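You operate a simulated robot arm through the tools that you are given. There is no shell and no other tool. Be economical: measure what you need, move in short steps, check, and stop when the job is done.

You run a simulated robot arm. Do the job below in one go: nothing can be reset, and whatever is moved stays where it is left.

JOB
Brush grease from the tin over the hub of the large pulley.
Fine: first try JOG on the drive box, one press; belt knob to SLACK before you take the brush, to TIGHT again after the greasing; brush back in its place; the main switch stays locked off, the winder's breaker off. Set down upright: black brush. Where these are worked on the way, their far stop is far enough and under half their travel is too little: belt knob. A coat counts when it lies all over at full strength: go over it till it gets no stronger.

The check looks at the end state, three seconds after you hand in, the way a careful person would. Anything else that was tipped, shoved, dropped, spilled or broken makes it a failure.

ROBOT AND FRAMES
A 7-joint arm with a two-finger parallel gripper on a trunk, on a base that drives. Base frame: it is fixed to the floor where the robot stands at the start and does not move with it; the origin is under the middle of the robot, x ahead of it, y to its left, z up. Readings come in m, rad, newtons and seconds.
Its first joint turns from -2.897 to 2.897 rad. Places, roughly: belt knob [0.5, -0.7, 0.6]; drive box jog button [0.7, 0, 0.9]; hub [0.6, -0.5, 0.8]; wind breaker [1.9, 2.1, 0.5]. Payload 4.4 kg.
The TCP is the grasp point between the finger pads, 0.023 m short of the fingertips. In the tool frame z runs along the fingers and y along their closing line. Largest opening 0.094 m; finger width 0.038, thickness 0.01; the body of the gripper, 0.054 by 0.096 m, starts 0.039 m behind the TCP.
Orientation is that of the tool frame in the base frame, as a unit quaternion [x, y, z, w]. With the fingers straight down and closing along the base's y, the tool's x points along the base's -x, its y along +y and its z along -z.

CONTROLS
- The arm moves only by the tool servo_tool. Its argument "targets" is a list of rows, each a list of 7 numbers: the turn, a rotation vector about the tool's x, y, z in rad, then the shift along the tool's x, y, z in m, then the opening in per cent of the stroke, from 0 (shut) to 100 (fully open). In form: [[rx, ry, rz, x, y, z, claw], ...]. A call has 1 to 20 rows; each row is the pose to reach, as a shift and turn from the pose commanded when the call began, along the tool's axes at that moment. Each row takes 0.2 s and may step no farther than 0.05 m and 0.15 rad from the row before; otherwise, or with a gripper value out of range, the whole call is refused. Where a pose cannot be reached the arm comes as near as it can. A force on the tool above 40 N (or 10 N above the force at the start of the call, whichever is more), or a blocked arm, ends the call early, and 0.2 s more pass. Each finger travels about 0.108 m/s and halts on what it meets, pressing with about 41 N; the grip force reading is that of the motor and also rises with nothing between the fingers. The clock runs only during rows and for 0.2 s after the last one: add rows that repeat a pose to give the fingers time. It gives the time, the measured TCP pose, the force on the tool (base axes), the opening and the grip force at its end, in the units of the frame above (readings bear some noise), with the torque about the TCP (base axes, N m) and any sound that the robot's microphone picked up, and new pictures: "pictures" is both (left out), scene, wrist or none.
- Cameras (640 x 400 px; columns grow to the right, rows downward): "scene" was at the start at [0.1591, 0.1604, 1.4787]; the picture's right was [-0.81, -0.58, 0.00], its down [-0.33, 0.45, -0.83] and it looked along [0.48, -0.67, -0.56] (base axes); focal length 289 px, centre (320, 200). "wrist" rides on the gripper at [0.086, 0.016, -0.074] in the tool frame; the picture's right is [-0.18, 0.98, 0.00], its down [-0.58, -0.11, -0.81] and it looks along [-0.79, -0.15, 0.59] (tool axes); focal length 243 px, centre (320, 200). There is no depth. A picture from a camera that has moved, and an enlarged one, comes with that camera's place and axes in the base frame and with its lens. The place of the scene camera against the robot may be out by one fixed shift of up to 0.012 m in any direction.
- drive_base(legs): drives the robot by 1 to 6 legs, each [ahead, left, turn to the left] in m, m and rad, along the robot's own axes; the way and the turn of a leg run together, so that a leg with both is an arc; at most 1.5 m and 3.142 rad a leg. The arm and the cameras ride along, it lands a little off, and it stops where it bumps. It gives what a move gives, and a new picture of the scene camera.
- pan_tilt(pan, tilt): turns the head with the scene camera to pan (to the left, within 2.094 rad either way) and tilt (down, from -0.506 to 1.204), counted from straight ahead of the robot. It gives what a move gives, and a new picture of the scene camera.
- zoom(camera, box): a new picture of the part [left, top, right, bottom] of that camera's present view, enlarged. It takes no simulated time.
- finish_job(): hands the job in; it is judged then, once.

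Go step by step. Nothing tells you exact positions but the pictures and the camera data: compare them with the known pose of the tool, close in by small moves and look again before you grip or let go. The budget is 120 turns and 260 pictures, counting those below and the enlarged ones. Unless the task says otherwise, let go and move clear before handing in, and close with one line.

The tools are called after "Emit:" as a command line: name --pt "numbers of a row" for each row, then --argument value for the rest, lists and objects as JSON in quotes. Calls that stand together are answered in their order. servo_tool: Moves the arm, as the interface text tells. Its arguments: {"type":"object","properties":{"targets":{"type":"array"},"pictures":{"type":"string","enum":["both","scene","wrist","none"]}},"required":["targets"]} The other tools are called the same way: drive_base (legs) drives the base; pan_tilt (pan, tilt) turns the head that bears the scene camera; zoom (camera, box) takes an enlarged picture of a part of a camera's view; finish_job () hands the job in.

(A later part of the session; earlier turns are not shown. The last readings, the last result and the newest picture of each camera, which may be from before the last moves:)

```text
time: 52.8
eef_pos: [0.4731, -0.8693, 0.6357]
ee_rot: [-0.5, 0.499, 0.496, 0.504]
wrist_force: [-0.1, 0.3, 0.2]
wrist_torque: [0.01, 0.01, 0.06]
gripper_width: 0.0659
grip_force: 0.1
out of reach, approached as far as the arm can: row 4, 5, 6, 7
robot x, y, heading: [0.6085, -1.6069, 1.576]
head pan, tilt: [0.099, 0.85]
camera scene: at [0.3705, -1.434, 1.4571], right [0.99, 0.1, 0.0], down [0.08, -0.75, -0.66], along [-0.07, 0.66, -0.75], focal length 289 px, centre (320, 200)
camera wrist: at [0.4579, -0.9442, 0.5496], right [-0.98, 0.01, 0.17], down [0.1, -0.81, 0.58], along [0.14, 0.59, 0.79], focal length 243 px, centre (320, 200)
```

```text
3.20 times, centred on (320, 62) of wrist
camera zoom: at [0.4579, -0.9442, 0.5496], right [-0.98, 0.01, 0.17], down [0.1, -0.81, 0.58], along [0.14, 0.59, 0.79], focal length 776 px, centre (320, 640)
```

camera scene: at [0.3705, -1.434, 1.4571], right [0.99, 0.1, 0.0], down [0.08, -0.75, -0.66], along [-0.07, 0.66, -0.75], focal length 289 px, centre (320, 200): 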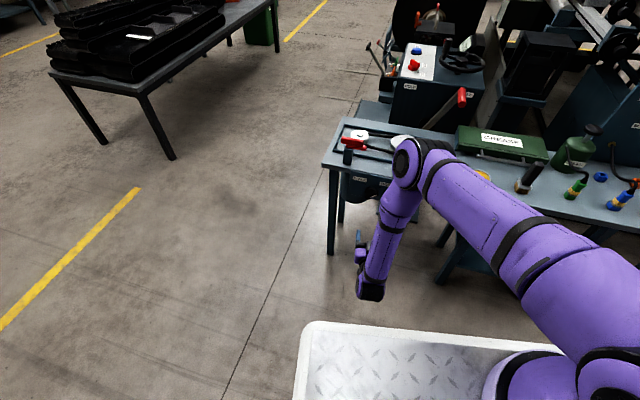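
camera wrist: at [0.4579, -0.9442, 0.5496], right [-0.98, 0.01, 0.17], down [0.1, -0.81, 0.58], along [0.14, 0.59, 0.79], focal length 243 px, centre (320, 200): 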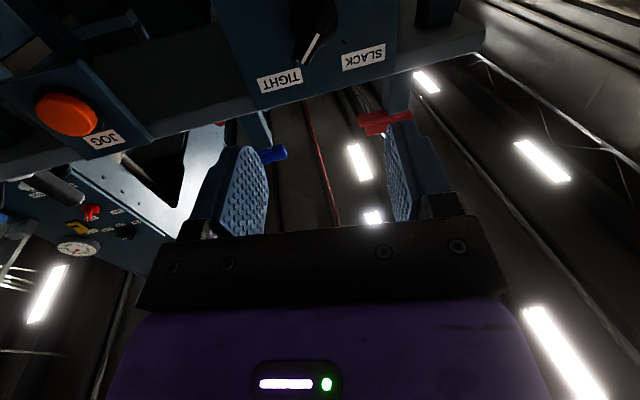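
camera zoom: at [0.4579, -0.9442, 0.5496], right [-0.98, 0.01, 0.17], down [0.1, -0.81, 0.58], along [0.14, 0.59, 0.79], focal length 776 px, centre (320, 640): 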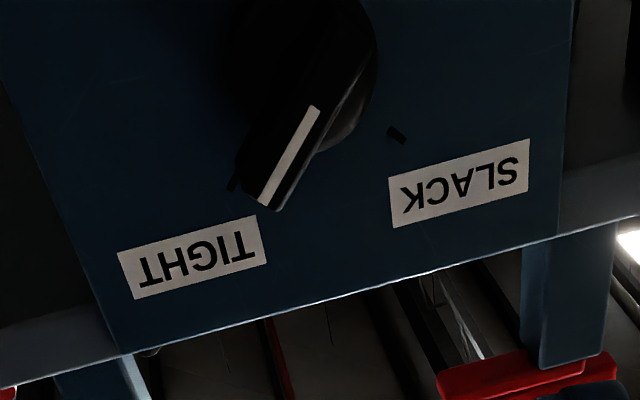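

Pointer is at TIGHT, 45° up-right; SLACK is 45° up-left. I roll the gripper 45° and approach to about 5 cm off.

Emit:
servo_tool --pt "0 0 0.13 0 0 0.02 60" --pt "0 0 0.26 0 0 0.04 60" --pt "0 0 0.39 0 0 0.06 60" --pt "0 0 0.52 0 0 0.08 60" --pt "0 0 0.65 0 0 0.1 60" --pt "0 0 0.785 0 0 0.11 60" --pt "0 0 0.785 0 0 0.11 60"

```text
time: 54.4
eef_pos: [0.3172, -0.7009, 0.7269]
ee_rot: [-0.314, 0.684, 0.551, 0.36]
wrist_force: [0.1, -0.1, -0.5]
wrist_torque: [-0.03, 0.04, 0.02]
gripper_width: 0.0566
grip_force: 0.0
out of reach, approached as far as the arm can: row 1, 2, 3, 4, 5, 6, 7
robot x, y, heading: [0.601, -1.6084, 1.574]
head pan, tilt: [0.099, 0.85]
camera scene: at [0.3704, -1.434, 1.4571], right [0.99, 0.1, 0.0], down [0.08, -0.75, -0.66], along [-0.07, 0.66, -0.75], focal length 289 px, centre (320, 200)
camera wrist: at [0.2468, -0.7739, 0.6743], right [-0.71, 0.2, 0.67], down [0.29, -0.79, 0.54], along [0.64, 0.58, 0.51], focal length 243 px, centre (320, 200)
```

scene: 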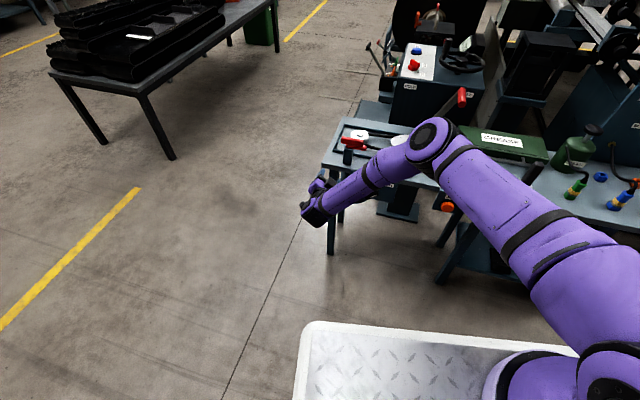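
wrist: 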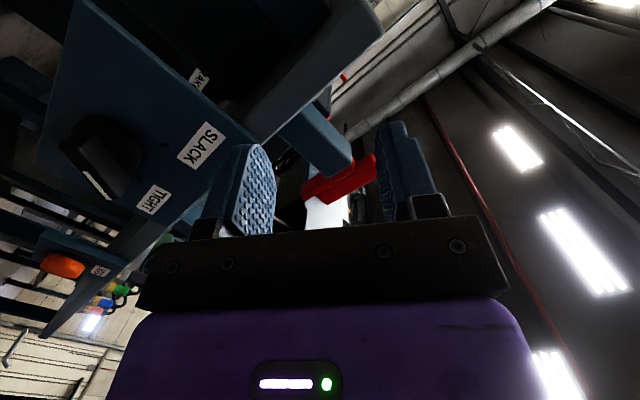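

The arm ran to its reach limit (too low and far for a horizontal tool). I back the base a little so the gripper clears the table before re-posing the arm.

Emit:
drive_base --legs '[[-0.1, 0, 0]]'

Emit:
servo_tool --pt "0 0 0 0 0 -0.02 60" --pictures "none"

```text
time: 55.6
eef_pos: [0.3159, -0.8046, 0.7272]
ee_rot: [-0.315, 0.683, 0.551, 0.36]
wrist_force: [-0.7, -0.2, -0.4]
wrist_torque: [0.01, -0.02, 0.03]
gripper_width: 0.0562
grip_force: 0.1
robot x, y, heading: [0.6066, -1.7097, 1.57]
head pan, tilt: [0.099, 0.85]
camera scene: at [0.3706, -1.5363, 1.4571], right [0.99, 0.11, 0.0], down [0.08, -0.75, -0.66], along [-0.07, 0.66, -0.75], focal length 289 px, centre (320, 200)
```

scene: 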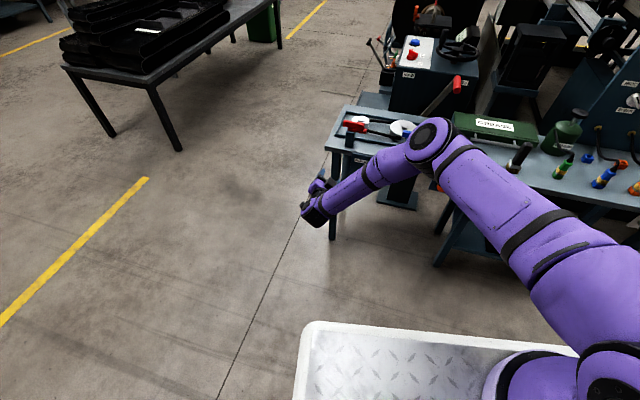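

```text
time: 56.0
eef_pos: [0.3127, -0.824, 0.7296]
ee_rot: [-0.316, 0.683, 0.551, 0.36]
wrist_force: [-0.6, 0.2, -0.6]
wrist_torque: [-0.03, -0.01, 0.02]
gripper_width: 0.0565
grip_force: 0.0
robot x, y, heading: [0.6058, -1.7101, 1.577]
head pan, tilt: [0.099, 0.85]
```

Commanded pose equals actual now. I raise the arm, straighten the tool (45° roll kept), and lower it nearer the robot at ~0.69 m ahead, where knob height is reachable.

Emit:
servo_tool --pt "-0.02 -0.001 0.02 -0.033 0.017 -0.025 60" --pt "-0.04 -0.002 0.04 -0.066 0.034 -0.05 60" --pt "-0.06 -0.003 0.06 -0.098 0.052 -0.075 60" --pt "-0.1 -0.006 0.106 -0.131 0.069 -0.1 60" --pt "-0.13 -0.008 0.14 -0.164 0.086 -0.125 60" --pt "-0.16 -0.01 0.17 -0.182 0.055 -0.139 60" --pt "-0.199 -0.012 0.2125 -0.2 0.023 -0.153 60" --pt "-0.199 -0.012 0.2125 -0.217 -0.008 -0.167 60" --pt "-0.199 -0.012 0.2125 -0.235 -0.04 -0.181 60" --pt "-0.199 -0.012 0.2125 -0.2518 -0.071 -0.194 60" --pt "-0.199 -0.012 0.2125 -0.217 -0.093 -0.188 60" --pt "-0.199 -0.012 0.2125 -0.182 -0.115 -0.183 60" --pt "-0.199 -0.012 0.2125 -0.146 -0.137 -0.177 60" --pt "-0.199 -0.012 0.2125 -0.111 -0.159 -0.172 60" --pt "-0.199 -0.012 0.2125 -0.076 -0.181 -0.166 60" --pt "-0.199 -0.012 0.2125 -0.041 -0.204 -0.16 60" --pt "-0.199 -0.012 0.2125 -0.0054 -0.226 -0.155 60" --pt "-0.199 -0.012 0.2125 -0.0054 -0.226 -0.155 60"

```text
time: 59.8
eef_pos: [0.2973, -0.9555, 0.7753]
ee_rot: [-0.317, 0.686, 0.553, 0.35]
wrist_force: [-0.1, 0.9, -0.5]
wrist_torque: [0.03, 0.0, 0.06]
gripper_width: 0.0566
grip_force: 0.1
out of reach, approached as far as the arm can: row 4, 5, 6, 7, 8, 9, 10, 11, 12, 13, 14, 15, 16, 17, 18
robot x, y, heading: [0.6065, -1.7092, 1.581]
head pan, tilt: [0.099, 0.85]
camera scene: at [0.3706, -1.5364, 1.4571], right [0.99, 0.11, 0.0], down [0.08, -0.75, -0.66], along [-0.07, 0.66, -0.75], focal length 289 px, centre (320, 200)
camera wrist: at [0.2273, -1.0294, 0.725], right [-0.71, 0.19, 0.68], down [0.31, -0.78, 0.54], along [0.64, 0.59, 0.49], focal length 243 px, centre (320, 200)
```

scene: 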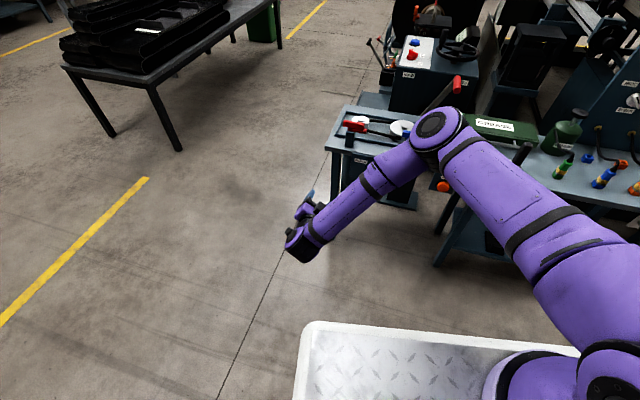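
wrist: 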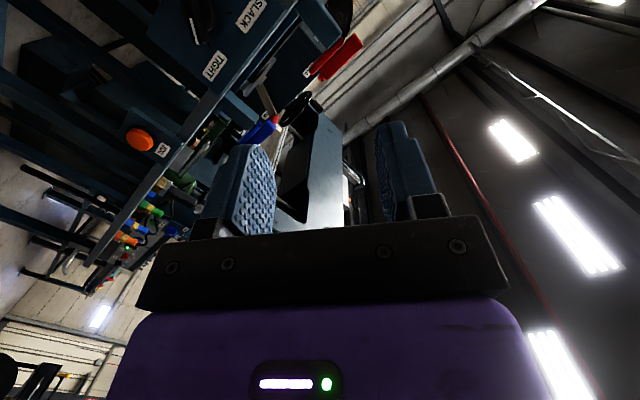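

The roll in this direction hits a wrist limit. I unwind the roll the other way (gripping the bar from the opposite sense), moving up meanwhile.

Emit:
servo_tool --pt "0 0 -0.14 -0.018 0 0 60" --pt "0 0 -0.28 -0.036 0 0 60" --pt "0 0 -0.42 -0.054 0 0 60" --pt "0 0 -0.56 -0.072 0 0 60" --pt "0 0 -0.7 -0.09 0 -0.002 60" --pt "0 0 -0.84 -0.108 0 -0.004 60" --pt "0 0 -0.98 -0.126 0 -0.006 60" --pt "0 0 -1.12 -0.144 0 -0.008 60" --pt "0 0 -1.26 -0.162 0 -0.008 60" --pt "0 0 -1.4 -0.18 0 -0.008 60" --pt "0 0 -1.54 -0.18 0 -0.008 60" --pt "0 0 -1.68 -0.18 0 -0.008 60" --pt "0 0 -1.82 -0.18 0 -0.008 60" --pt "0 0 -1.96 -0.18 0 -0.008 60" --pt "0 0 -2.1 -0.18 0 -0.008 60" --pt "0 0 -2.24 -0.18 0 -0.008 60"

```text
time: 63.2
eef_pos: [0.3981, -0.9539, 0.9281]
ee_rot: [0.756, -0.013, 0.075, -0.65]
wrist_force: [0.5, -0.1, 0.0]
wrist_torque: [-0.01, 0.0, 0.02]
gripper_width: 0.0563
grip_force: 0.0
robot x, y, heading: [0.608, -1.707, 1.579]
head pan, tilt: [0.099, 0.85]
camera scene: at [0.3707, -1.5362, 1.4571], right [0.99, 0.11, 0.0], down [0.08, -0.75, -0.66], along [-0.07, 0.66, -0.75], focal length 289 px, centre (320, 200)
camera wrist: at [0.4764, -1.0392, 0.9327], right [-0.11, -0.13, -0.99], down [-0.69, -0.71, 0.17], along [-0.72, 0.7, -0.01], focal length 243 px, centre (320, 200)
```

scene: 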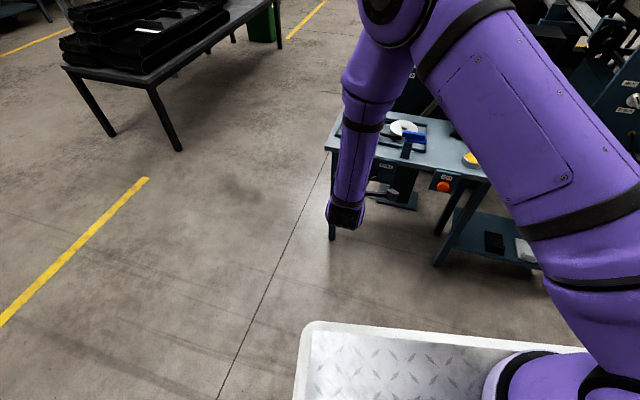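
wrist: 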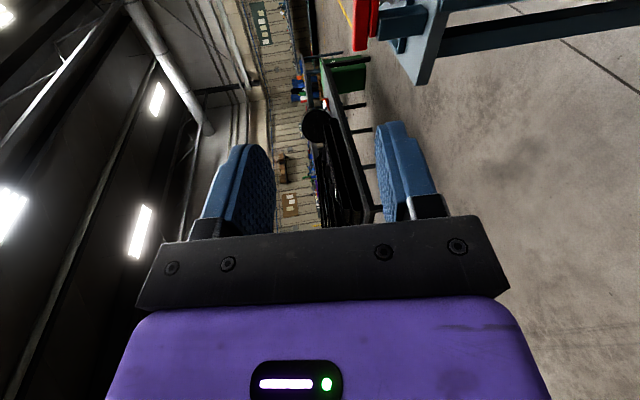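

Fully reached this time. Now I set the exact grip orientation and lower to knob height in front of it.

Emit:
servo_tool --pt "0.021 -0.0065 -0.077 0.007 0.034 -0.0025 60" --pt "0.042 -0.013 -0.154 0.0137 0.068 -0.005 60" --pt "0.063 -0.0195 -0.231 0.02 0.102 -0.0075 60" --pt "0.084 -0.026 -0.309 0.0274 0.136 -0.01 60" --pt "0.105 -0.0325 -0.386 0.034 0.17 -0.0125 60" --pt "0.1265 -0.039 -0.463 0.041 0.204 -0.015 60" --pt "0.148 -0.0455 -0.54 0.048 0.238 -0.0175 60" --pt "0.169 -0.052 -0.618 0.055 0.272 -0.02 60" --pt "0.1898 -0.0587 -0.695 0.0617 0.3057 -0.022 60" --pt "0.1898 -0.0587 -0.695 0.0617 0.3057 -0.022 60"

```text
time: 65.4
eef_pos: [0.4779, -1.0299, 0.6368]
ee_rot: [0.655, 0.269, 0.27, -0.653]
wrist_force: [0.0, -0.7, 0.2]
wrist_torque: [0.0, 0.0, 0.0]
gripper_width: 0.0562
grip_force: 0.1
robot x, y, heading: [0.606, -1.7126, 1.581]
head pan, tilt: [0.099, 0.85]
camera scene: at [0.3706, -1.5363, 1.4571], right [0.99, 0.11, 0.0], down [0.08, -0.75, -0.66], along [-0.07, 0.66, -0.75], focal length 289 px, centre (320, 200)
camera wrist: at [0.552, -1.1035, 0.6876], right [0.56, 0.0, -0.83], down [-0.49, -0.81, -0.33], along [-0.67, 0.59, -0.45], focal length 243 px, centre (320, 200)
```

scene: 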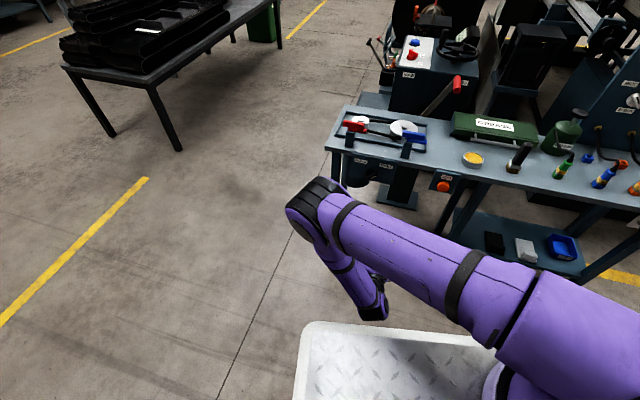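
wrist: 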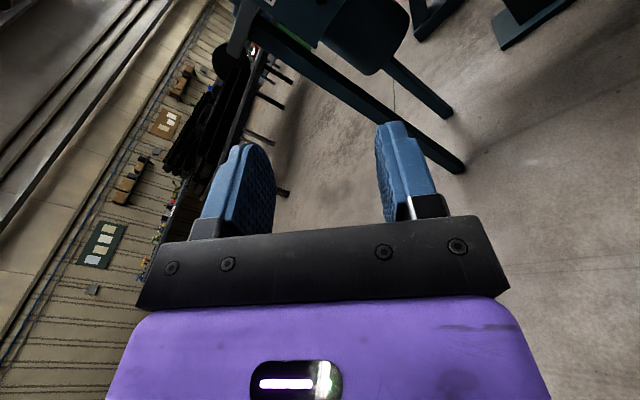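

Pose good. I drive the base forward 0.2 m to bring the gripper toward the knob.

Emit:
drive_base --legs '[[0.2, 0, -0.01]]'

Emit:
zoom --camera "wrist" --box '[160, 0, 480, 200]'

Emit:
zoom --camera "scene" --box '[280, 90, 520, 320]'

```text
time: 67.0
eef_pos: [0.4836, -0.8269, 0.6365]
ee_rot: [0.655, 0.266, 0.273, -0.652]
wrist_force: [-0.2, -0.4, -0.6]
wrist_torque: [0.04, 0.02, -0.02]
gripper_width: 0.0566
grip_force: 0.1
robot x, y, heading: [0.6055, -1.5095, 1.569]
head pan, tilt: [0.099, 0.85]
camera scene: at [0.3713, -1.3319, 1.4571], right [1.0, 0.1, 0.0], down [0.07, -0.75, -0.66], along [-0.07, 0.66, -0.75], focal length 289 px, centre (320, 200)
```

scene: 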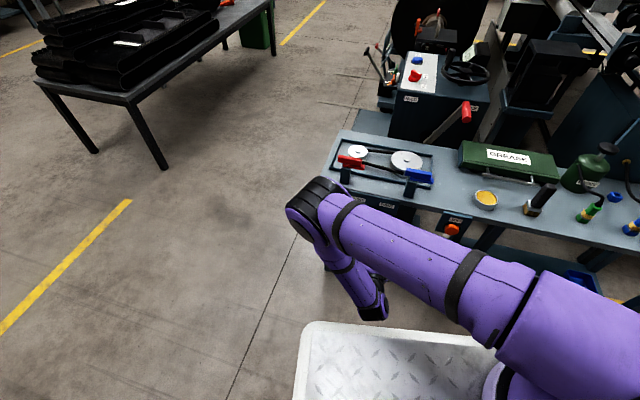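

```text
2.00 times, centred on (320, 100) of wrist
camera zoom: at [0.5562, -0.9007, 0.6878], right [0.56, -0.01, -0.83], down [-0.5, -0.8, -0.33], along [-0.66, 0.6, -0.45], focal length 485 px, centre (320, 400)
```

zoom: 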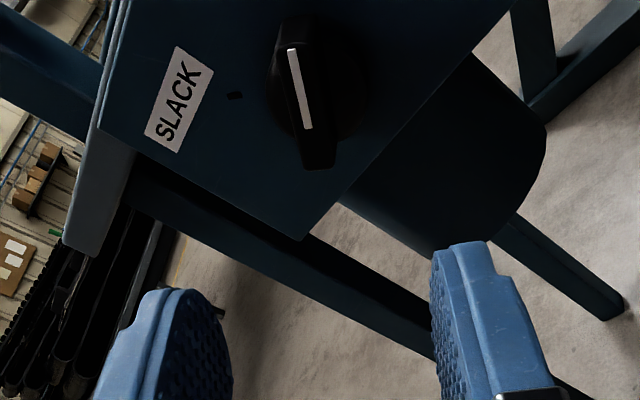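

```text
1.74 times, centred on (400, 205) of scene
camera zoom: at [0.3713, -1.3319, 1.4571], right [1.0, 0.1, 0.0], down [0.07, -0.75, -0.66], along [-0.07, 0.66, -0.75], focal length 503 px, centre (181, 191)
```

zoom: 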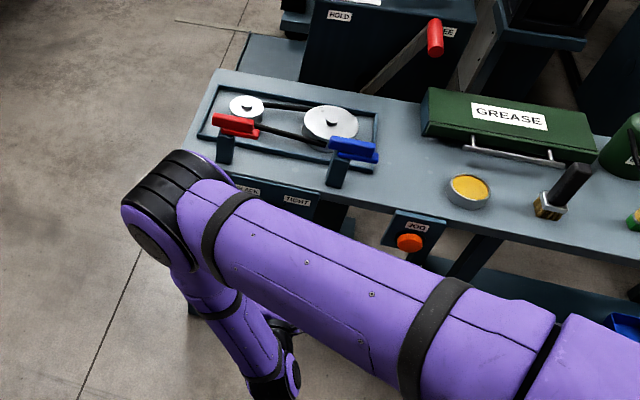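

Knob axis computed at [0.4855, y, 0.645], front at y≈-0.69, bar aligned with the fingers. I drive 9 cm nearer.

Emit:
drive_base --legs '[[0.085, 0, 0.0]]'

Emit:
servo_tool --pt "0 0 0 0 0 0 50" --pictures "wrist"

```text
time: 68.1
eef_pos: [0.4839, -0.7413, 0.6383]
ee_rot: [0.655, 0.267, 0.273, -0.652]
wrist_force: [0.0, -0.7, -0.3]
wrist_torque: [-0.02, -0.03, -0.02]
gripper_width: 0.0562
grip_force: 0.1
robot x, y, heading: [0.6018, -1.4223, 1.566]
head pan, tilt: [0.099, 0.85]
camera scene: at [0.3714, -1.2466, 1.4571], right [1.0, 0.1, 0.0], down [0.07, -0.75, -0.66], along [-0.07, 0.66, -0.75], focal length 289 px, centre (320, 200)
```

scene: 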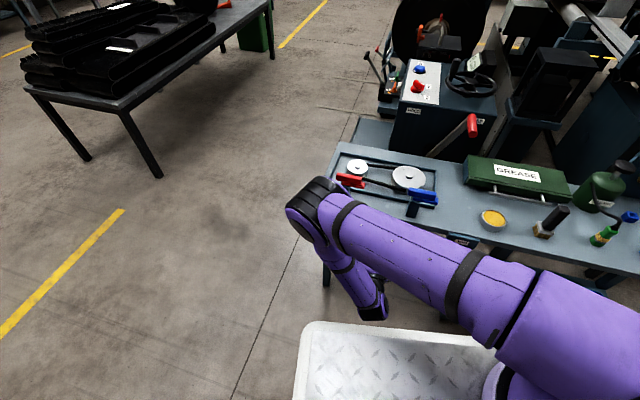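

```text
time: 68.5
eef_pos: [0.4829, -0.7412, 0.6359]
ee_rot: [0.655, 0.266, 0.272, -0.652]
wrist_force: [-0.6, 0.2, -0.2]
wrist_torque: [-0.01, -0.01, 0.02]
gripper_width: 0.0469
grip_force: 0.0
robot x, y, heading: [0.6046, -1.422, 1.571]
head pan, tilt: [0.099, 0.85]
camera wrist: at [0.5563, -0.8155, 0.6878], right [0.56, -0.01, -0.83], down [-0.5, -0.8, -0.33], along [-0.66, 0.6, -0.45], focal length 243 px, centre (320, 200)
```

wrist: 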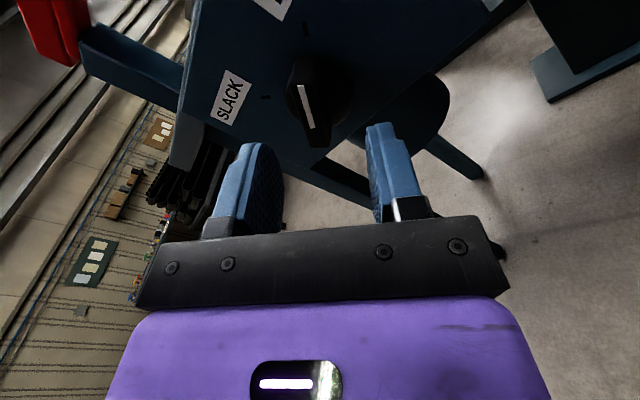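

Now lateral correction and 4 cm forward, in small steps.

Emit:
servo_tool --pt "0 0 0 0.0085 -0.004 0.0 50" --pt "0 0 0 0.0085 -0.004 0.015 50" --pt "0 0 0 0.0085 -0.004 0.03 50" --pt "0 0 0 0.0085 -0.004 0.04 50" --pt "0 0 0 0.0085 -0.004 0.04 50" --pictures "wrist"

Emit:
zoom --camera "wrist" --box '[200, 50, 440, 230]'

```text
time: 69.7
eef_pos: [0.4872, -0.6997, 0.6448]
ee_rot: [0.655, 0.266, 0.273, -0.652]
wrist_force: [-0.5, -0.4, 0.4]
wrist_torque: [0.0, -0.01, 0.02]
gripper_width: 0.047
grip_force: 0.0
robot x, y, heading: [0.6017, -1.424, 1.571]
head pan, tilt: [0.099, 0.85]
camera wrist: at [0.5594, -0.7756, 0.6964], right [0.56, -0.01, -0.83], down [-0.5, -0.8, -0.33], along [-0.66, 0.6, -0.45], focal length 243 px, centre (320, 200)
```

wrist: 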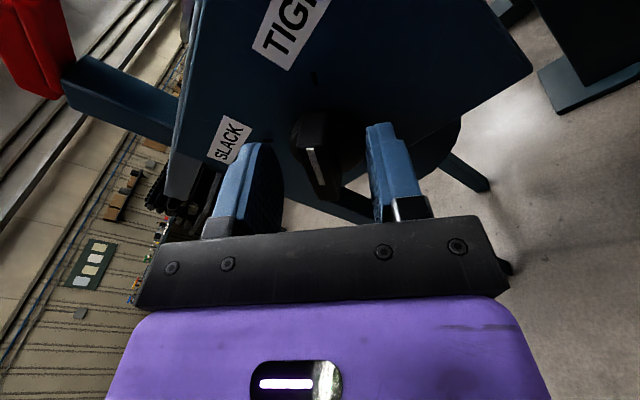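

```text
2.22 times, centred on (320, 140) of wrist
camera zoom: at [0.5594, -0.7756, 0.6964], right [0.56, -0.01, -0.83], down [-0.5, -0.8, -0.33], along [-0.66, 0.6, -0.45], focal length 539 px, centre (320, 333)
```

zoom: 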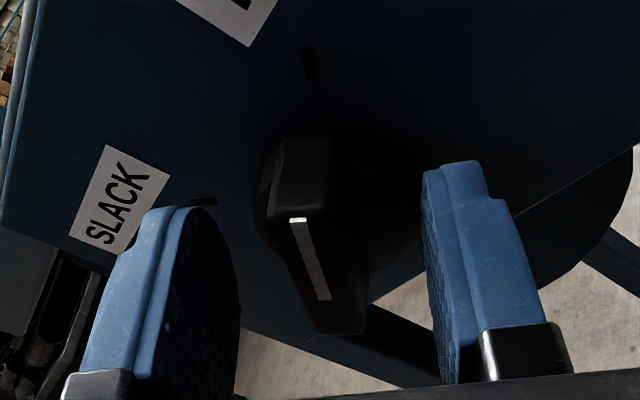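

Bar sits between the fingers. I go 6 mm deeper and close.

Emit:
servo_tool --pt "0 0 0 0 0 0.006 50" --pt "0 0 0 0 0 0.006 35" --pt "0 0 0 0 0 0.006 20" --pt "0 0 0 0 0 0.006 10" --pt "0 0 0 0 0 0.006 5" --pt "0 0 0 0 0 0.006 5" --pictures "wrist"

Emit:
zoom --camera "wrist" --box '[200, 50, 440, 230]'

```text
time: 71.1
eef_pos: [0.4863, -0.6943, 0.6451]
ee_rot: [0.656, 0.266, 0.273, -0.652]
wrist_force: [1.4, -4.6, -0.6]
wrist_torque: [-0.59, 0.08, -0.81]
gripper_width: 0.0174
grip_force: 45.6
robot x, y, heading: [0.6068, -1.422, 1.568]
head pan, tilt: [0.099, 0.85]
camera wrist: at [0.5593, -0.7696, 0.6966], right [0.56, -0.01, -0.83], down [-0.5, -0.8, -0.33], along [-0.66, 0.6, -0.45], focal length 243 px, centre (320, 200)
```

wrist: 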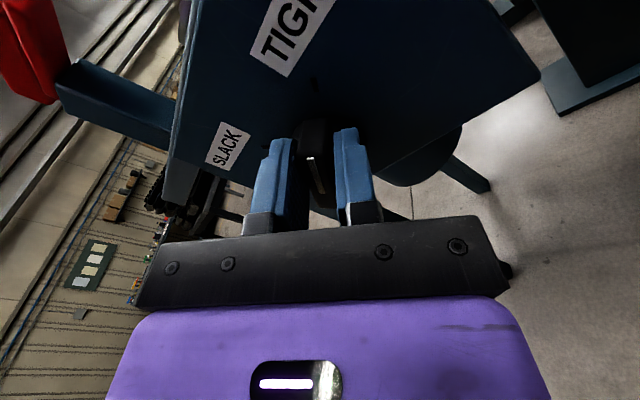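

```text
2.22 times, centred on (320, 140) of wrist
camera zoom: at [0.5593, -0.7696, 0.6966], right [0.56, -0.01, -0.83], down [-0.5, -0.8, -0.33], along [-0.66, 0.6, -0.45], focal length 539 px, centre (320, 333)
```

zoom: 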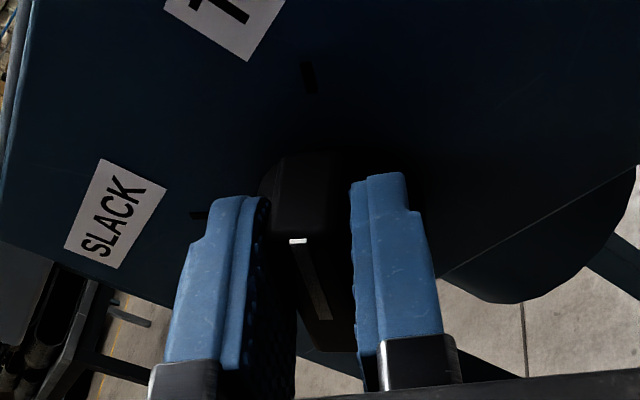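

Bar gripped (17 mm). I turn it counter-clockwise (toward SLACK) in steps.

Emit:
servo_tool --pt "0 0 -0.13 0 0 0 5" --pt "0 0 -0.26 0 0 0 5" --pt "0 0 -0.39 0 0 0 5" --pt "0 0 -0.52 0 0 0 5" --pt "0 0 -0.65 0 0 0 5" --pt "0 0 -0.785 0 0 0 5" --pictures "wrist"

```text
time: 71.8
eef_pos: [0.4818, -0.6942, 0.6475]
ee_rot: [-0.601, -0.368, -0.373, 0.603]
wrist_force: [-5.0, -12.5, 13.3]
wrist_torque: [0.07, 0.13, -1.25]
gripper_width: 0.0182
grip_force: 44.9
robot x, y, heading: [0.6081, -1.4234, 1.572]
head pan, tilt: [0.099, 0.85]
stopped in row 3: the force on the tool passed its limit at 54 N (the readings are from after the stop); the commanded pose is now the measured one
camera wrist: at [0.5363, -0.7695, 0.7186], right [0.79, 0.0, -0.61], down [-0.36, -0.8, -0.47], along [-0.49, 0.6, -0.64], focal length 243 px, centre (320, 200)
```

wrist: 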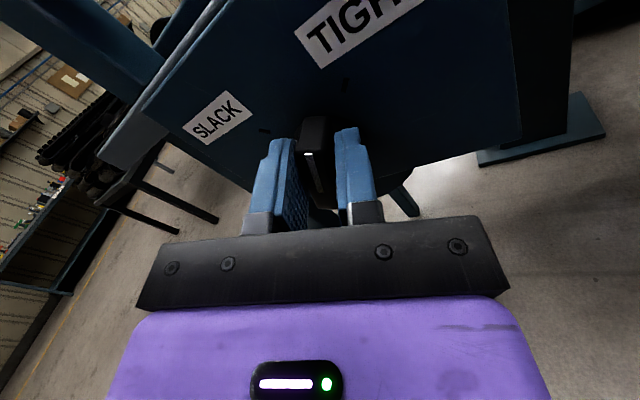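

It turned about 19° but the gripper's axis is ~15 mm off the knob's axis (bar is off-centre: axis ≈[0.475,0.634]). I continue along an arc about the true axis.

Emit:
servo_tool --pt "0 0 -0.13 -0.0001 -0.002 0 5" --pt "0 0 -0.26 -0.0005 -0.004 0 5" --pt "0 0 -0.39 -0.0012 -0.0059 0 5" --pt "0 0 -0.52 -0.002 -0.0077 0 5" --pt "0 0 -0.65 -0.0031 -0.0093 0 5" --pt "0 0 -0.78 -0.0045 -0.0108 0 5" --pictures "wrist"

```text
time: 73.2
eef_pos: [0.4712, -0.6954, 0.648]
ee_rot: [0.416, 0.57, 0.575, -0.414]
wrist_force: [-7.2, -9.4, 0.5]
wrist_torque: [-0.97, 0.24, -0.92]
gripper_width: 0.0179
grip_force: 44.6
robot x, y, heading: [0.6056, -1.4252, 1.569]
head pan, tilt: [0.099, 0.85]
camera wrist: at [0.4604, -0.7689, 0.7363], right [0.99, -0.01, 0.13], down [0.07, -0.8, -0.59], along [0.11, 0.59, -0.8], focal length 243 px, centre (320, 200)
```

wrist: 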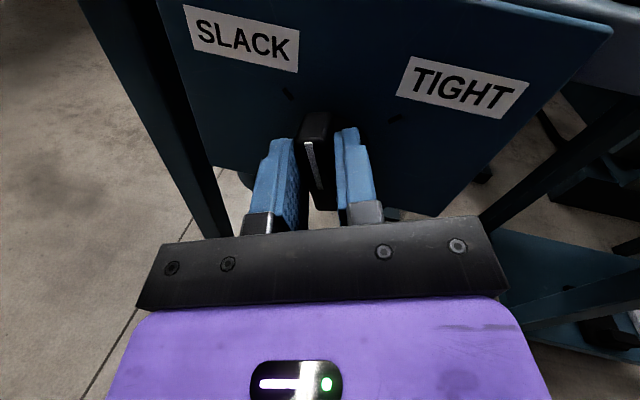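

Smooth now; remaining ~27° to the SLACK stop.

Emit:
servo_tool --pt "0 0 -0.12 -0.0001 -0.0018 0 5" --pt "0 0 -0.24 -0.0004 -0.0037 0 5" --pt "0 0 -0.36 -0.001 -0.0054 0 5" --pt "0 0 -0.48 -0.0017 -0.0071 0 5" --pt "0 0 -0.54 -0.0022 -0.0079 0 5" --pictures "wrist"

Emit:
zoom --camera "wrist" --box '[160, 0, 480, 240]'

```text
time: 74.4
eef_pos: [0.4644, -0.6951, 0.6429]
ee_rot: [0.25, 0.66, 0.664, -0.247]
wrist_force: [7.3, -35.2, 12.0]
wrist_torque: [-0.13, 2.63, -1.52]
gripper_width: 0.0173
grip_force: 44.5
robot x, y, heading: [0.6026, -1.4207, 1.572]
head pan, tilt: [0.099, 0.85]
camera wrist: at [0.411, -0.7688, 0.7139], right [0.79, -0.01, 0.62], down [0.36, -0.81, -0.47], along [0.5, 0.59, -0.63], focal length 243 px, centre (320, 200)
```

wrist: 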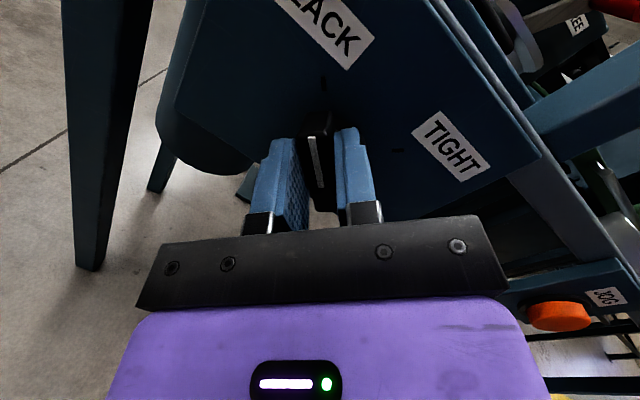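

```text
1.67 times, centred on (320, 120) of wrist
camera zoom: at [0.411, -0.7688, 0.7139], right [0.79, -0.01, 0.62], down [0.36, -0.81, -0.47], along [0.5, 0.59, -0.63], focal length 404 px, centre (320, 333)
```

zoom: 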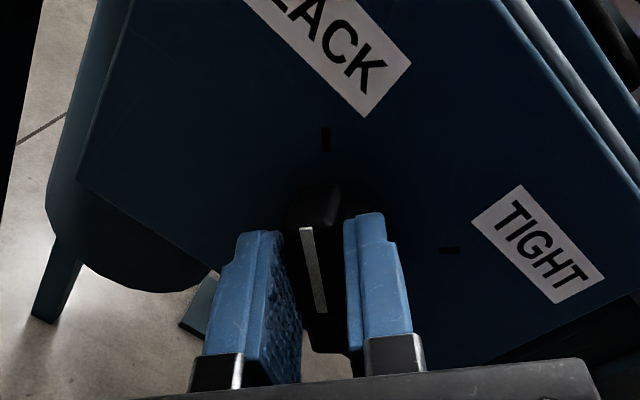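

At the SLACK stop (torque risen). I release and back away, then check.

Emit:
servo_tool --pt "0 0 0.03 0 0 0 20" --pt "0 0 0.03 0 0 0 40" --pt "0 0 0.03 0 0 0 50" --pt "0 0 0.03 0 0 -0.02 50" --pt "0 0 0.03 0 0 -0.05 50" --pt "0 0 0.03 0 0 -0.08 50" --pt "0 0 0.03 0 0 -0.08 50" --pictures "wrist"

Emit:
zoom --camera "wrist" --box '[200, 0, 480, 200]'

```text
time: 76.0
eef_pos: [0.4642, -0.7734, 0.643]
ee_rot: [0.26, 0.656, 0.66, -0.258]
wrist_force: [0.5, -0.5, 0.6]
wrist_torque: [0.0, 0.0, -0.04]
gripper_width: 0.0469
grip_force: 0.1
robot x, y, heading: [0.6066, -1.4244, 1.57]
head pan, tilt: [0.099, 0.85]
camera wrist: at [0.4121, -0.8487, 0.7148], right [0.8, -0.01, 0.6], down [0.35, -0.81, -0.48], along [0.48, 0.59, -0.65], focal length 243 px, centre (320, 200)
```

wrist: 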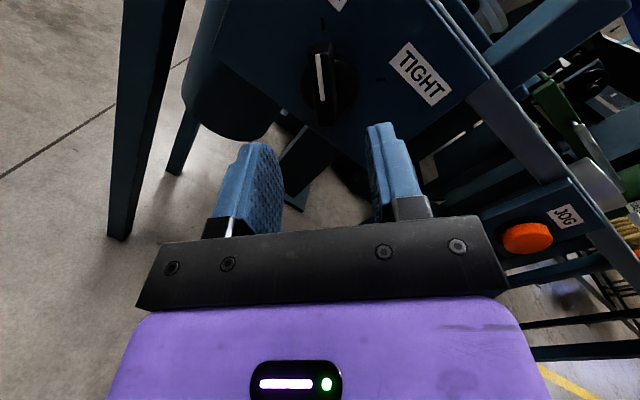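

```text
2.00 times, centred on (340, 100) of wrist
camera zoom: at [0.4121, -0.8487, 0.7148], right [0.8, -0.01, 0.6], down [0.35, -0.81, -0.48], along [0.48, 0.59, -0.65], focal length 485 px, centre (280, 400)
```

zoom: 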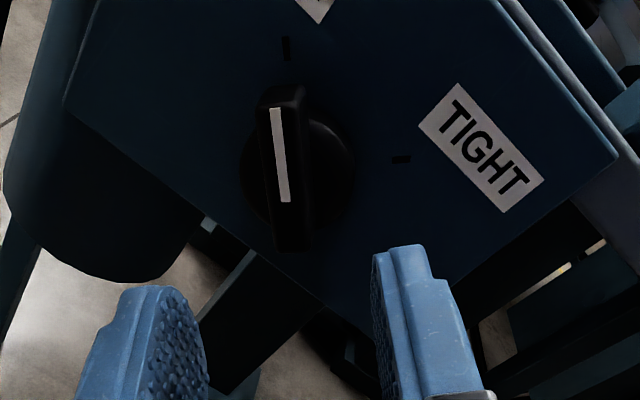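

Knob is at SLACK. Now I lift the arm, tilt the tool down again, heading for the brush.

Emit:
servo_tool --pt "0 0 0 0.03 0.031 -0.01 50" --pt "0 0 0 0.06 0.062 -0.02 50" --pt "0 0 0 0.09 0.093 -0.03 50" --pt "0 0 0 0.12 0.124 -0.03 50" --pt "0 0 0 0.15 0.155 -0.03 50" --pt "0 0 0 0.18 0.186 -0.03 50" --pt "0 0 0 0.21 0.217 -0.03 50" --pt "0.1 -0.096 0 0.235 0.243 -0.03 50" --pt "0.2 -0.192 0 0.25 0.258 -0.03 50" --pt "0.3 -0.288 0 0.25 0.258 -0.02 50" --pt "0.4 -0.383 0 0.25 0.258 -0.01 50" --pt "0.5 -0.479 0 0.25 0.258 0 50" --pt "0.6 -0.575 0 0.25 0.258 0.01 50" --pt "0.7 -0.671 0 0.25 0.258 0.02 50" --pt "0.8 -0.767 0 0.25 0.258 0.02 50" --pt "0.9 -0.863 0 0.25 0.258 0.02 50" --pt "1.0 -0.958 0 0.25 0.258 0.02 50" --pt "1.1 -1.054 0 0.25 0.258 0.02 50" --pt "1.131 -1.084 0 0.25 0.258 0.02 50"

Emit:
pan_tilt --pan -0.35 --tilt 0.8

```text
time: 80.0
eef_pos: [0.456, -0.7556, 1.0022]
ee_rot: [0.376, 0.927, 0.006, 0.005]
wrist_force: [-0.4, 0.0, 0.2]
wrist_torque: [-0.01, 0.02, 0.01]
gripper_width: 0.047
grip_force: 0.1
out of reach, approached as far as the arm can: row 9, 10
robot x, y, heading: [0.6065, -1.4224, 1.57]
head pan, tilt: [0.099, 0.85]
camera scene: at [0.371, -1.247, 1.4571], right [1.0, 0.1, 0.0], down [0.07, -0.75, -0.66], along [-0.07, 0.66, -0.75], focal length 289 px, centre (320, 200)
camera wrist: at [0.4048, -0.6836, 1.0777], right [0.82, 0.58, 0.02], down [0.33, -0.49, 0.81], along [0.48, -0.65, -0.59], focal length 243 px, centre (320, 200)
```

scene: 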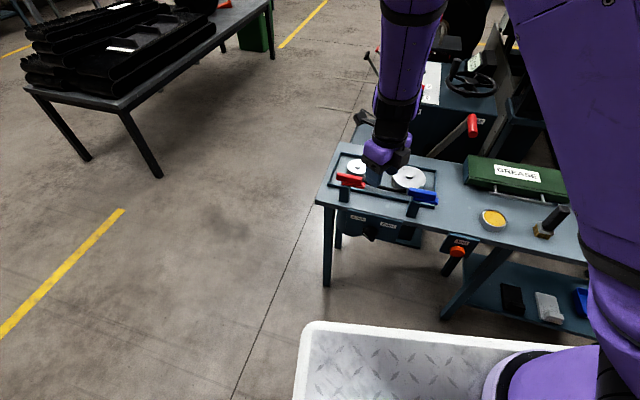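
wrist: 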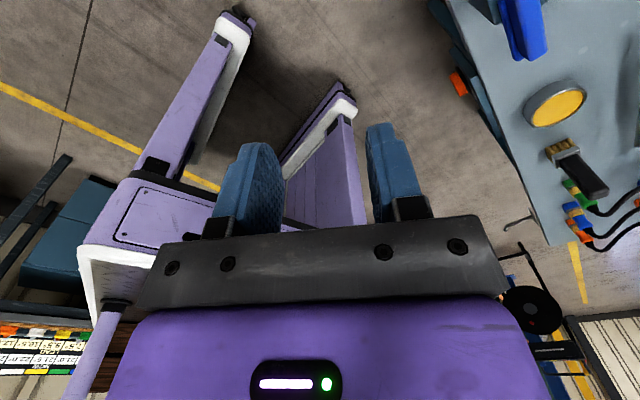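

```text
time: 80.9
eef_pos: [0.4555, -0.7546, 1.0038]
ee_rot: [0.376, 0.927, 0.007, 0.005]
wrist_force: [-0.1, 0.3, -0.1]
wrist_torque: [0.02, 0.01, 0.02]
gripper_width: 0.0467
grip_force: 0.1
robot x, y, heading: [0.6061, -1.4161, 1.572]
head pan, tilt: [-0.351, 0.799]
camera scene: at [0.4064, -1.2489, 1.4611], right [0.94, -0.34, 0.0], down [-0.25, -0.67, -0.7], along [0.24, 0.65, -0.72], focal length 289 px, centre (320, 200)
```

scene: 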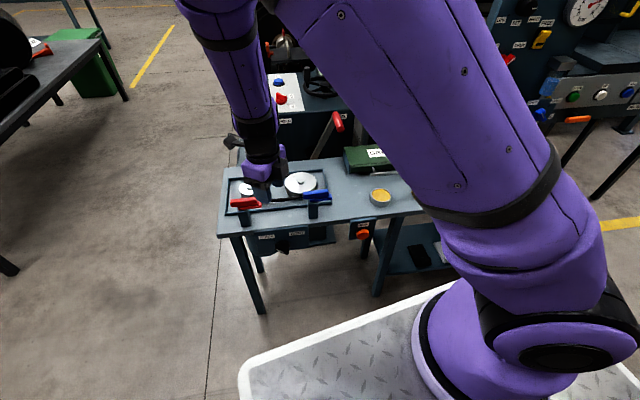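

I turn the tool so the camera sits on the +x side and move above the brush/tin area.

Emit:
servo_tool --pt "0 0 0.14 -0.01 0.02 -0.01 50" --pt "0 0 0.28 -0.024 0.04 -0.02 50" --pt "0 0 0.42 -0.038 0.062 -0.03 50" --pt "0 0 0.56 -0.052 0.085 -0.04 50" --pt "0 0 0.7 -0.066 0.108 -0.04 50" --pt "0 0 0.84 -0.08 0.13 -0.04 50" --pt "0 0 0.98 -0.094 0.152 -0.04 50" --pt "0 0 1.12 -0.108 0.175 -0.04 50" --pt "0 0 1.26 -0.122 0.197 -0.04 50" --pt "0 0 1.4 -0.136 0.22 -0.04 50" --pt "0 0 1.54 -0.15 0.242 -0.04 50" --pt "0 0 1.68 -0.164 0.265 -0.04 50" --pt "0 0 1.82 -0.178 0.287 -0.04 50" --pt "0 0 1.96 -0.192 0.31 -0.04 50" --pt "0 0 2.1 -0.206 0.332 -0.04 50" --pt "0 0 2.24 -0.218 0.351 -0.04 50" --pt "0 0 2.37 -0.218 0.351 -0.04 50" --pt "0 0 2.37 -0.218 0.351 -0.04 50"

```text
time: 84.7
eef_pos: [0.8563, -0.6559, 1.0506]
ee_rot: [1.0, 0.0, 0.008, -0.006]
wrist_force: [-0.1, -0.9, 0.1]
wrist_torque: [0.01, -0.01, -0.01]
gripper_width: 0.0468
grip_force: 0.1
robot x, y, heading: [0.6041, -1.4203, 1.57]
head pan, tilt: [-0.351, 0.799]
camera scene: at [0.4066, -1.2489, 1.4611], right [0.94, -0.34, 0.0], down [-0.25, -0.67, -0.7], along [0.24, 0.65, -0.72], focal length 289 px, centre (320, 200)
camera wrist: at [0.9425, -0.6713, 1.1267], right [-0.18, -0.98, -0.01], down [-0.59, 0.1, 0.8], along [-0.78, 0.15, -0.6], focal length 243 px, centre (320, 200)
```

scene: 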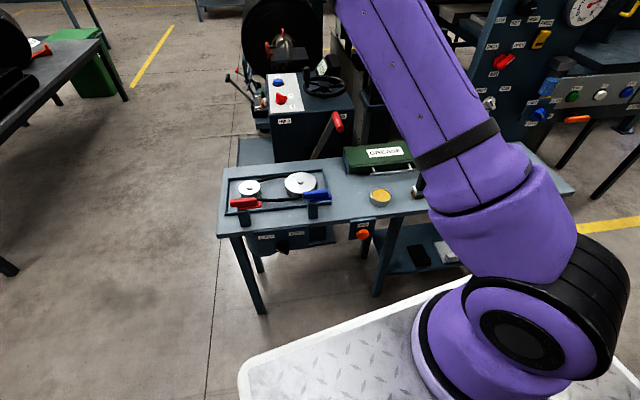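
wrist: 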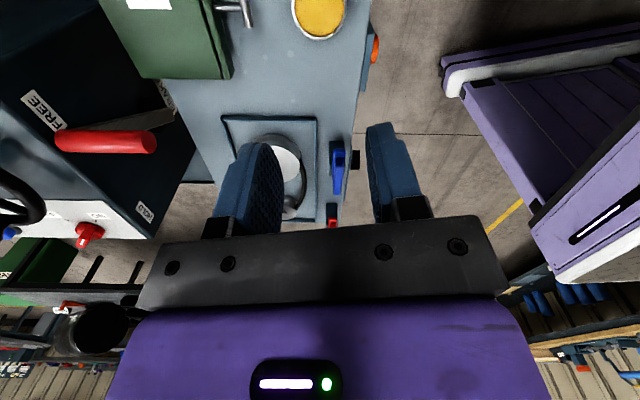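

Table is turned about -0.15 rad; tin ≈[0.845,-0.647], brush farther +x. I shift +x to see it.

Emit:
servo_tool --pt "0 0 0 0.045 0 0 50" --pt "0 0 0 0.09 0.01 0 50" --pt "0 0 0 0.13 0.02 0 50" --pt "0 0 0 0.13 0.02 0 50" --pictures "wrist"

Emit:
zoom --camera "wrist" --box '[160, 0, 480, 200]'

```text
time: 85.7
eef_pos: [0.9857, -0.673, 1.0521]
ee_rot: [1.0, 0.001, 0.008, -0.004]
wrist_force: [-0.8, 0.2, -0.4]
wrist_torque: [0.02, 0.0, -0.03]
gripper_width: 0.0469
grip_force: 0.1
robot x, y, heading: [0.604, -1.4199, 1.571]
head pan, tilt: [-0.351, 0.799]
camera wrist: at [1.072, -0.6895, 1.1286], right [-0.18, -0.98, -0.01], down [-0.59, 0.1, 0.8], along [-0.78, 0.15, -0.6], focal length 243 px, centre (320, 200)
```

wrist: 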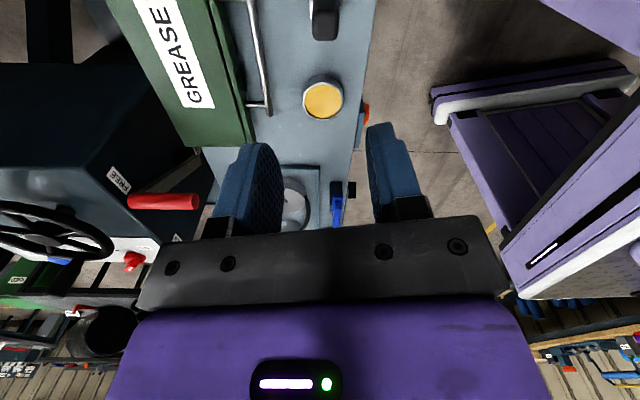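

```text
2.00 times, centred on (320, 100) of wrist
camera zoom: at [1.072, -0.6895, 1.1286], right [-0.18, -0.98, -0.01], down [-0.59, 0.1, 0.8], along [-0.78, 0.15, -0.6], focal length 485 px, centre (320, 400)
```

zoom: 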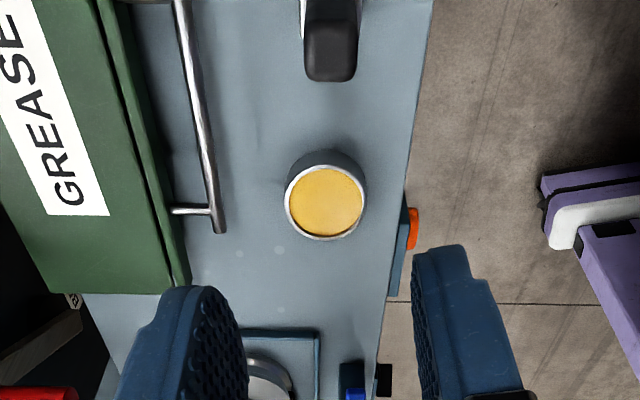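

Emit:
servo_tool --pt "0 0 0 0.045 0 0 50" --pt "0 0 0 0.09 0.0 0 50" --pt "0 0 0 0.12 0.0 0 50" --pt "0 0 0 0.12 0.0 0 50" --pictures "wrist"

Emit:
zoom --camera "wrist" --box '[220, 0, 420, 125]'

Emit:
zoom --camera "scene" --box '[200, 130, 440, 280]'

```text
time: 86.7
eef_pos: [1.1058, -0.674, 1.0516]
ee_rot: [1.0, 0.001, 0.009, -0.005]
wrist_force: [0.3, -0.5, -0.9]
wrist_torque: [-0.01, -0.01, -0.01]
gripper_width: 0.047
grip_force: 0.0
robot x, y, heading: [0.6095, -1.4236, 1.569]
head pan, tilt: [-0.351, 0.799]
camera wrist: at [1.1923, -0.69, 1.1298], right [-0.18, -0.98, -0.01], down [-0.59, 0.1, 0.8], along [-0.78, 0.15, -0.6], focal length 243 px, centre (320, 200)
```

wrist: 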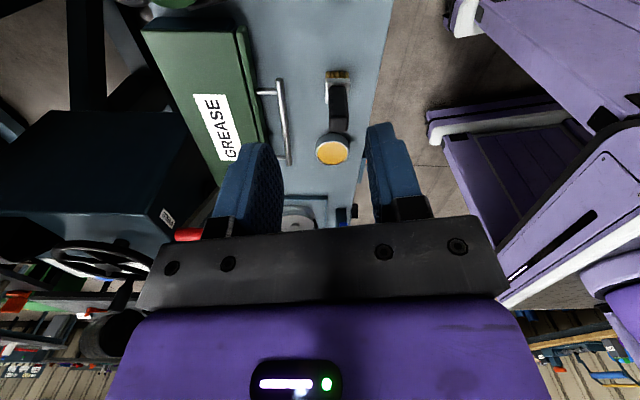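

```text
3.20 times, centred on (320, 62) of wrist
camera zoom: at [1.1923, -0.69, 1.1298], right [-0.18, -0.98, -0.01], down [-0.59, 0.1, 0.8], along [-0.78, 0.15, -0.6], focal length 776 px, centre (320, 640)
```

zoom: 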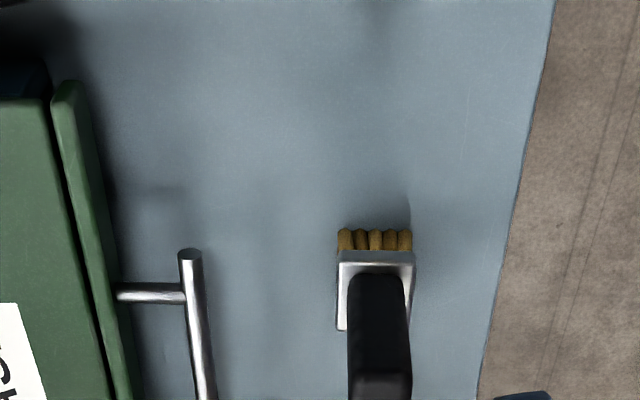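

```text
2.67 times, centred on (320, 205) of scene
camera zoom: at [0.4066, -1.2489, 1.4611], right [0.94, -0.34, 0.0], down [-0.25, -0.67, -0.7], along [0.24, 0.65, -0.72], focal length 771 px, centre (320, 187)
```

zoom: 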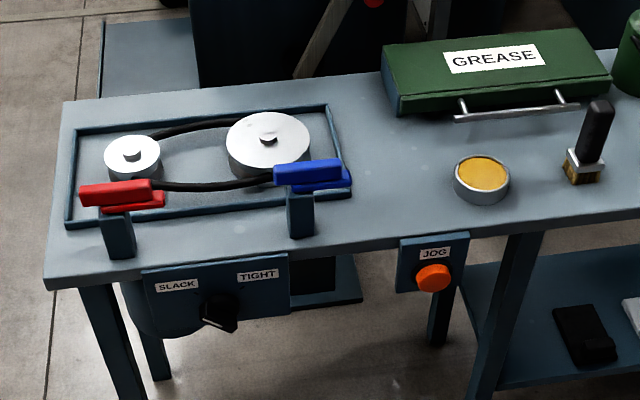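

Belt is visibly slack now. Brush estimated at [0.98,-0.677], handle top ~0.86, turned ≈-0.16 rad like the table. I open and hover just above it.

Emit:
servo_tool --pt "0 0 0.05 -0.04 0 0.0 60" --pt "0 0 0.1 -0.08 0 0.01 80" --pt "0 0 0.16 -0.115 0.002 0.03 90" --pt "0 0 0.16 -0.125 0.003 0.065 90" --pt "0 0 0.16 -0.125 0.003 0.08 90" --pt "0 0 0.16 -0.125 0.003 0.08 90"

Emit:
zoom --camera "scene" --box '[340, 90, 540, 260]'

```text
time: 88.1
eef_pos: [0.9815, -0.677, 0.9719]
ee_rot: [0.997, -0.079, 0.008, -0.005]
wrist_force: [0.2, -0.2, -0.4]
wrist_torque: [-0.03, 0.01, 0.02]
gripper_width: 0.0847
grip_force: 0.0
robot x, y, heading: [0.6048, -1.4231, 1.571]
head pan, tilt: [-0.351, 0.799]
camera scene: at [0.4065, -1.249, 1.4611], right [0.94, -0.34, 0.0], down [-0.25, -0.67, -0.7], along [0.24, 0.65, -0.72], focal length 289 px, centre (320, 200)
camera wrist: at [1.0641, -0.7066, 1.0489], right [-0.34, -0.94, -0.01], down [-0.57, 0.19, 0.8], along [-0.75, 0.28, -0.6], focal length 243 px, centre (320, 200)
```

scene: 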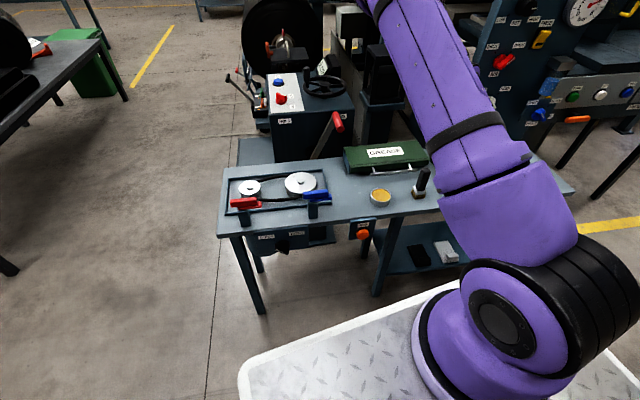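
wrist: 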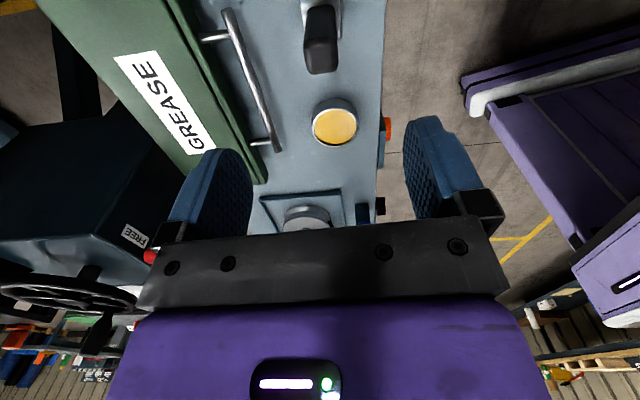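

```text
2.35 times, centred on (440, 175) of scene
camera zoom: at [0.4065, -1.249, 1.4611], right [0.94, -0.34, 0.0], down [-0.25, -0.67, -0.7], along [0.24, 0.65, -0.72], focal length 680 px, centre (38, 259)
```

zoom: 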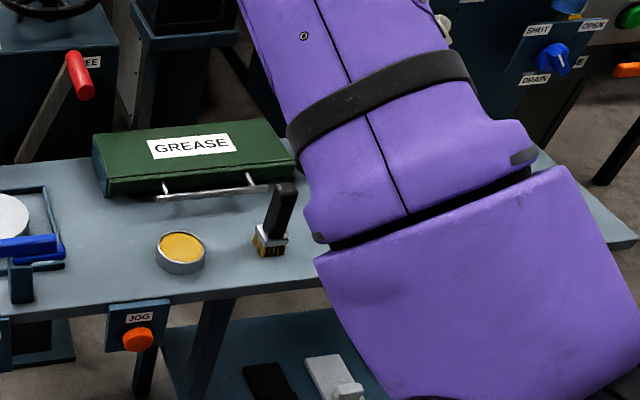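

Aligned laterally; shift ~1 cm +x, descend partly and look.

Emit:
servo_tool --pt "0 0 0 0.014 0.0 0.02 90" --pt "0 0 0 0.014 0.0 0.045 90" --pt "0 0 0 0.014 0.0 0.07 90" --pt "0 0 0 0.014 0.0 0.07 90" --pictures "wrist"

```text
time: 89.1
eef_pos: [0.998, -0.6771, 0.9004]
ee_rot: [0.997, -0.08, 0.007, -0.005]
wrist_force: [-1.3, 0.5, 0.5]
wrist_torque: [-0.01, -0.01, 0.01]
gripper_width: 0.0847
grip_force: 0.0
robot x, y, heading: [0.6052, -1.4228, 1.569]
head pan, tilt: [-0.351, 0.799]
camera wrist: at [1.0794, -0.7074, 0.9783], right [-0.34, -0.94, -0.01], down [-0.57, 0.19, 0.8], along [-0.75, 0.28, -0.6], focal length 243 px, centre (320, 200)
```

wrist: 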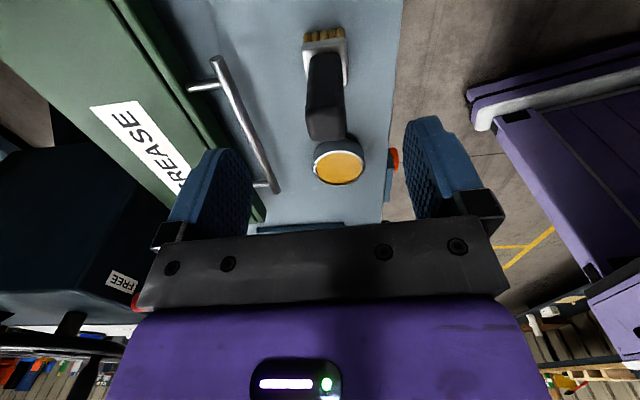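

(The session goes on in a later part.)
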